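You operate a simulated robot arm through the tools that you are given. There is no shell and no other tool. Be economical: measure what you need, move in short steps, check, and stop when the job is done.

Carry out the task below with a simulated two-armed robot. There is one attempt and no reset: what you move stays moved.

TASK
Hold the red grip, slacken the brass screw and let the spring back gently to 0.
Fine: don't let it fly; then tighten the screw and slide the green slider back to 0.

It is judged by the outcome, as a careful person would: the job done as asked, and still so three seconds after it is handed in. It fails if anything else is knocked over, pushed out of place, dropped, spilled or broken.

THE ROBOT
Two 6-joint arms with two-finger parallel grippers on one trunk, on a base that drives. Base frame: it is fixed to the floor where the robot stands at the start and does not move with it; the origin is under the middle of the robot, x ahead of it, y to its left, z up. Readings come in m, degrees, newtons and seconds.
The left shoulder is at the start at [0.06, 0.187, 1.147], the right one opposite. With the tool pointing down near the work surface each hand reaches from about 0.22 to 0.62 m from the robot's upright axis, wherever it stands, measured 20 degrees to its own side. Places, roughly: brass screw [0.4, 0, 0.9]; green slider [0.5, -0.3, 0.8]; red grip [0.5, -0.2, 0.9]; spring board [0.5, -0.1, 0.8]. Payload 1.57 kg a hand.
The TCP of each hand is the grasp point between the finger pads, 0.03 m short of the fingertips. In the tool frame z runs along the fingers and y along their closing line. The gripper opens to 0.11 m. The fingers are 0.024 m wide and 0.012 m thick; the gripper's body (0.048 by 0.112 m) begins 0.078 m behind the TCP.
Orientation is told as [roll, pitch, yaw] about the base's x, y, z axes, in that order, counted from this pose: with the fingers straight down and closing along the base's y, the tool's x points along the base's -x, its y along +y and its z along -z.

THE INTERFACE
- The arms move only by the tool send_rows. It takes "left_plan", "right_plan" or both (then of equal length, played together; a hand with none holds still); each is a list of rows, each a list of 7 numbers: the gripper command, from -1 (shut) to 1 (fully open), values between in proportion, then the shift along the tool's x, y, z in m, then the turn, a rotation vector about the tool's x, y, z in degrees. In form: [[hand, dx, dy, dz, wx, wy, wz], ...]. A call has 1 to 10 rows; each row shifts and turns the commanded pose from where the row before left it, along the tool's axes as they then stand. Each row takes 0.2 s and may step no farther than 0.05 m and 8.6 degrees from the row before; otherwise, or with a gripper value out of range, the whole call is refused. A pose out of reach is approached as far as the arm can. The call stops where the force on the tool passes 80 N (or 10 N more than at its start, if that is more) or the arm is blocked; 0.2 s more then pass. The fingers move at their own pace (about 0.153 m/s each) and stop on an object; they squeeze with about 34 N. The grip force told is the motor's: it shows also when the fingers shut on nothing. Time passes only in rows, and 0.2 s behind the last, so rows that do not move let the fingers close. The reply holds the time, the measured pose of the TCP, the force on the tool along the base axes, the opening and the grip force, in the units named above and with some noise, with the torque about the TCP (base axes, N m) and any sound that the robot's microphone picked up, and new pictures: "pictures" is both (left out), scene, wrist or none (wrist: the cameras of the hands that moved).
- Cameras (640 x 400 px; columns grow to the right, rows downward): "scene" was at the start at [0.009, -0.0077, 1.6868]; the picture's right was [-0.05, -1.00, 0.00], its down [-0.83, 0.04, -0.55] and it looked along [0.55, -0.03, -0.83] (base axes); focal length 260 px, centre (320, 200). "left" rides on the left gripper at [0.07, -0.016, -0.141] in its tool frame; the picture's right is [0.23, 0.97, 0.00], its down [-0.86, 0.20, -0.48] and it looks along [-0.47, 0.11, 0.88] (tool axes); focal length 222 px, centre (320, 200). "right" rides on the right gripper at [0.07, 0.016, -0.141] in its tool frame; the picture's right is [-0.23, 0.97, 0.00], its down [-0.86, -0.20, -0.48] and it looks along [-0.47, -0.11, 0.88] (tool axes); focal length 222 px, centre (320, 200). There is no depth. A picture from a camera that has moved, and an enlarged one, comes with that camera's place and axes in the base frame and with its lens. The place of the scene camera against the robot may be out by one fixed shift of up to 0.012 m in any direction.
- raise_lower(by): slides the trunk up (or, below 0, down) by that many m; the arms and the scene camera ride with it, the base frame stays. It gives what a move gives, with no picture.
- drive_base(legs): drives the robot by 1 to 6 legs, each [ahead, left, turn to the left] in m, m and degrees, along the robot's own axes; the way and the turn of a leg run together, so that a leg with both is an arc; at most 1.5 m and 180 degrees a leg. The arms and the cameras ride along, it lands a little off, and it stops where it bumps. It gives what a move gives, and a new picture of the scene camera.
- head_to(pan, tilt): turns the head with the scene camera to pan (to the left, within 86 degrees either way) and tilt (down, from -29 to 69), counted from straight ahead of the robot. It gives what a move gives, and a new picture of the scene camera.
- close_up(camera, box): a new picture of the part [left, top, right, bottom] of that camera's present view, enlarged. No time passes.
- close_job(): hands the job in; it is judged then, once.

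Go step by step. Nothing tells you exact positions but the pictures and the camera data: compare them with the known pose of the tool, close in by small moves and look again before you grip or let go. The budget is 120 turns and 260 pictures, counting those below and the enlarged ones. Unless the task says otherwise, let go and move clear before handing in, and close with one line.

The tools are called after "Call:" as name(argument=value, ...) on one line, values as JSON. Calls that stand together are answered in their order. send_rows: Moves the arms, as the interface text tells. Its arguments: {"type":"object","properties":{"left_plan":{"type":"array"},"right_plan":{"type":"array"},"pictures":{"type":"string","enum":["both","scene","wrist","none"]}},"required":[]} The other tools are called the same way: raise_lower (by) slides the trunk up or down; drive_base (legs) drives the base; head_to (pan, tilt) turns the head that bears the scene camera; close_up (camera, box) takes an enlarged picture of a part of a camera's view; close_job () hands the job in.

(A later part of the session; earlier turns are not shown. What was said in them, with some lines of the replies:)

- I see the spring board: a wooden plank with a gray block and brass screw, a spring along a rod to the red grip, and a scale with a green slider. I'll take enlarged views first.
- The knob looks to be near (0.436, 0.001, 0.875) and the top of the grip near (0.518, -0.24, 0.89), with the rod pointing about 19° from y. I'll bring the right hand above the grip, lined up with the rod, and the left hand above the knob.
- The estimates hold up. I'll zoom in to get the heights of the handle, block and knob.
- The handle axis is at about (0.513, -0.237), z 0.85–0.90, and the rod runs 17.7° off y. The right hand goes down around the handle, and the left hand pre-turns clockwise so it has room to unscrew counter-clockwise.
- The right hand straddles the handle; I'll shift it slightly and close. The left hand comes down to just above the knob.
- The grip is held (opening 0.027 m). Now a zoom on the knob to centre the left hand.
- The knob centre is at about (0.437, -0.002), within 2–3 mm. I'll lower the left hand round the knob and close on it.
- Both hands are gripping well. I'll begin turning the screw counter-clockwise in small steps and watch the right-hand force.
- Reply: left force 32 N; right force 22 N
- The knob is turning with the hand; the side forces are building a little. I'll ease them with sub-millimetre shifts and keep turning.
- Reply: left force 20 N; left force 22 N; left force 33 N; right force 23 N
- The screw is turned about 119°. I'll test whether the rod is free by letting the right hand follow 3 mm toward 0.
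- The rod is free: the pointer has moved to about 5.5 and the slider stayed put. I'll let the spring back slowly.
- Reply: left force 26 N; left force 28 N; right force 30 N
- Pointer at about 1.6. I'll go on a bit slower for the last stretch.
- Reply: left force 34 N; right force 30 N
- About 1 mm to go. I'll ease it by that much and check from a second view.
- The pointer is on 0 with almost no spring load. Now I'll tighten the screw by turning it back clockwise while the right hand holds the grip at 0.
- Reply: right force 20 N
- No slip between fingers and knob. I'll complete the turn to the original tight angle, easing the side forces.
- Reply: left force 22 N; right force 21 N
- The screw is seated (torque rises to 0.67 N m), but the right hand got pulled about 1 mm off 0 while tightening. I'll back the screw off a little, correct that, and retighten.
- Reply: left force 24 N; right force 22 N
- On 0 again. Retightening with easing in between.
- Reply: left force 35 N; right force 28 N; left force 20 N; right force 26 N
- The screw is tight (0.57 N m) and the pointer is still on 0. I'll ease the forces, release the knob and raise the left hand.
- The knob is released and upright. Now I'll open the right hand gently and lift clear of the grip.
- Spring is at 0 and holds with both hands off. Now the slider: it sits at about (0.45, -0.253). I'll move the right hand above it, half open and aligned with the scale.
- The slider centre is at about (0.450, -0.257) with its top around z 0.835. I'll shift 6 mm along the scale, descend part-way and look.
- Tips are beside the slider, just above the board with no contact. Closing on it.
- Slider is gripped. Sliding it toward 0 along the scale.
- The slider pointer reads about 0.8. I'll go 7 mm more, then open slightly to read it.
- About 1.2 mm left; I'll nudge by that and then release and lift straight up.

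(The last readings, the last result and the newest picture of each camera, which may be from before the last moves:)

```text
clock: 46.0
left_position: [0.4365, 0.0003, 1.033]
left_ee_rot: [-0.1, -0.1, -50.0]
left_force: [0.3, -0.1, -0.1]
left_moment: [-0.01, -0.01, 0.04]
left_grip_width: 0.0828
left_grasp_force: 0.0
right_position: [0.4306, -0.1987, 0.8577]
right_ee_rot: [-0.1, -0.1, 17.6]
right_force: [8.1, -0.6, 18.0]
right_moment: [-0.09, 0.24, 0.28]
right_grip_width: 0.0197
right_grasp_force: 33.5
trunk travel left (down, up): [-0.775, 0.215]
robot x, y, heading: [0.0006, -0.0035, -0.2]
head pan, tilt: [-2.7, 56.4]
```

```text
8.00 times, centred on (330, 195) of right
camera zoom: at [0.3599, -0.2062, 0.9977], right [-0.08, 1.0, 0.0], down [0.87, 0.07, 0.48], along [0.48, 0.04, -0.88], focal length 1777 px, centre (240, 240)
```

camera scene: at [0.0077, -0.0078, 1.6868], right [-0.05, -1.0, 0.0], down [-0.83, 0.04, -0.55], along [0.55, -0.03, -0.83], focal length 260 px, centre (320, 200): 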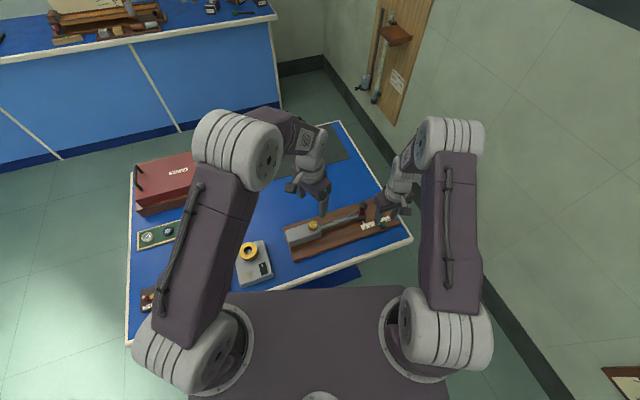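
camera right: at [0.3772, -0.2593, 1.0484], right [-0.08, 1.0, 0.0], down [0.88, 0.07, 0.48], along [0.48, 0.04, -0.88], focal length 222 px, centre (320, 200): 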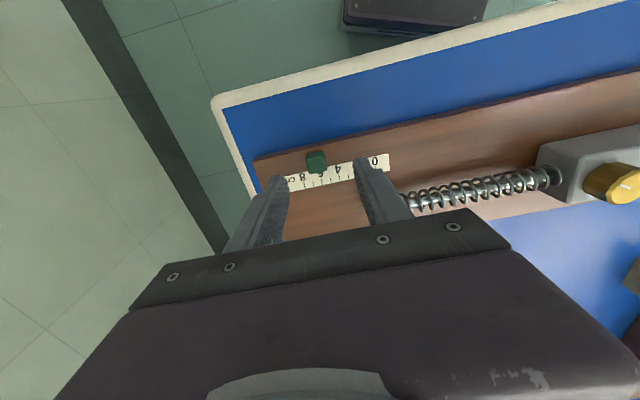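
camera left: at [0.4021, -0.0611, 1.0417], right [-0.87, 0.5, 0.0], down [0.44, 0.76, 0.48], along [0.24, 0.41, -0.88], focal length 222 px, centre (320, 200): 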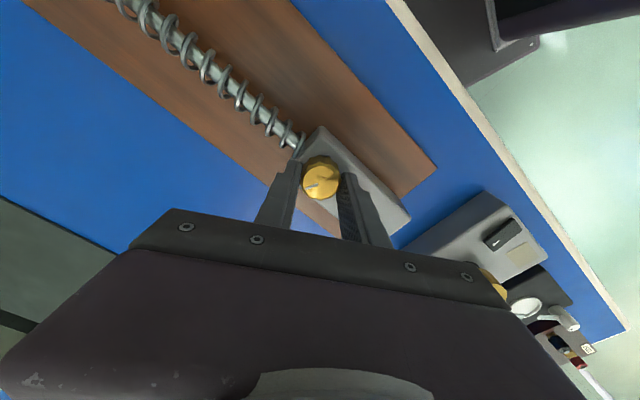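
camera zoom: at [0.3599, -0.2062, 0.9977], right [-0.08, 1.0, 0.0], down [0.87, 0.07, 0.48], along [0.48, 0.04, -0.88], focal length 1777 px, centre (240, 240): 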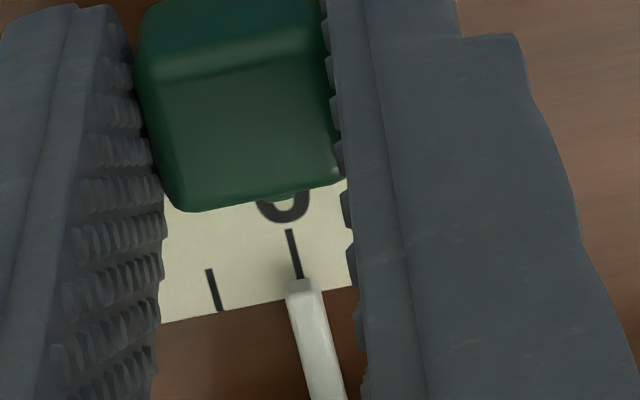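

Aligned with 0. Releasing and lifting.

Call:
send_rows(right_plan=[[-0.5, 0, 0, 0, 0, 0, 0], [-0.1, 0, 0, 0, 0, 0, 0], [-0.1, 0, 0, 0, 0, 0, 0], [-0.1, 0, 0, -0.02, 0, 0, 0], [-0.1, 0, 0, -0.04, 0, 0, 0], [-0.1, 0, 0, -0.05, 0, 0, 0], [-0.1, 0, 0, -0.05, 0, 0, 0], [-0.1, 0, 0, 0, 0, 0, 0]])

Call:
close_up(camera="right", box=[240, 70, 400, 190])

Call:
close_up(camera="scene", box=[340, 195, 420, 245])

```text
clock: 47.8
left_position: [0.438, 0.0002, 1.0306]
left_ee_rot: [0.1, 0.0, -50.0]
left_force: [-0.9, -0.3, -0.4]
left_moment: [0.02, 0.0, 0.0]
left_grip_width: 0.0823
left_grasp_force: 0.1
right_position: [0.431, -0.2, 1.0144]
right_ee_rot: [0.1, 0.1, 17.6]
right_force: [0.0, -1.2, -0.2]
right_moment: [0.03, 0.0, 0.01]
right_grip_width: 0.0495
right_grasp_force: 0.1
trunk travel left (down, up): [-0.775, 0.215]
robot x, y, heading: [0.0005, 0.0009, 0.0]
head pan, tilt: [-2.7, 56.4]
camera scene: at [0.0098, -0.0079, 1.6868], right [-0.05, -1.0, 0.0], down [-0.83, 0.04, -0.55], along [0.55, -0.03, -0.83], focal length 260 px, centre (320, 200)
camera right: at [0.3584, -0.2058, 1.1553], right [-0.08, 1.0, 0.0], down [0.88, 0.07, 0.48], along [0.48, 0.04, -0.88], focal length 222 px, centre (320, 200)
```

scene: 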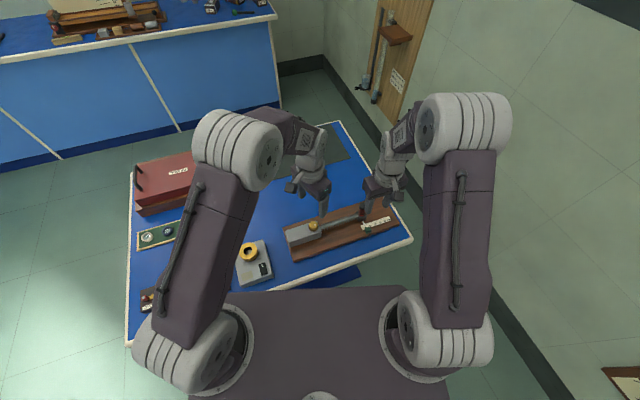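
right: 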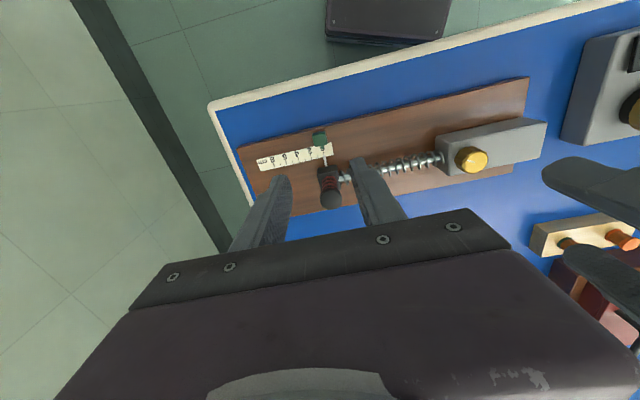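

```text
3.33 times, centred on (320, 130) of right
camera zoom: at [0.3584, -0.2058, 1.1553], right [-0.08, 1.0, 0.0], down [0.88, 0.07, 0.48], along [0.48, 0.04, -0.88], focal length 740 px, centre (320, 433)
```

zoom: 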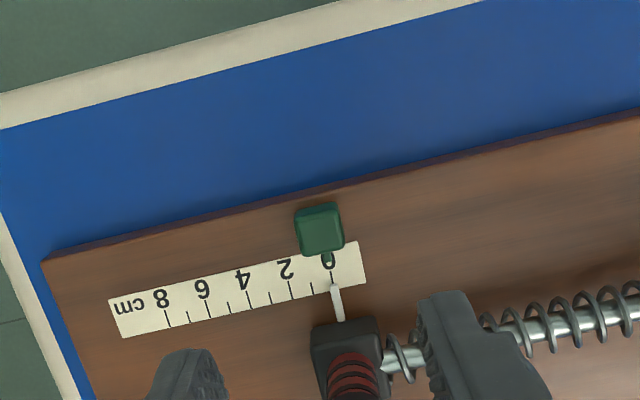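

```text
8.00 times, centred on (380, 220) of scene
camera zoom: at [0.0098, -0.0079, 1.6868], right [-0.05, -1.0, 0.0], down [-0.83, 0.04, -0.55], along [0.55, -0.03, -0.83], focal length 2080 px, centre (-160, 40)
```

zoom: 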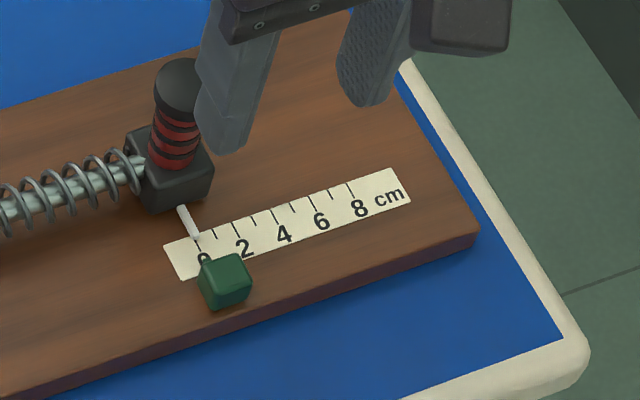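

The spring pointer and the green slider both read 0, the screw is tight, and both hands are clear. I'm handing it in.

Call:
close_job()

```text
The job is handed in.
```

The spring was let back gently to 0, the brass screw is tight again, and the green slider is at 0. Both hands are clear, and nothing else was moved.
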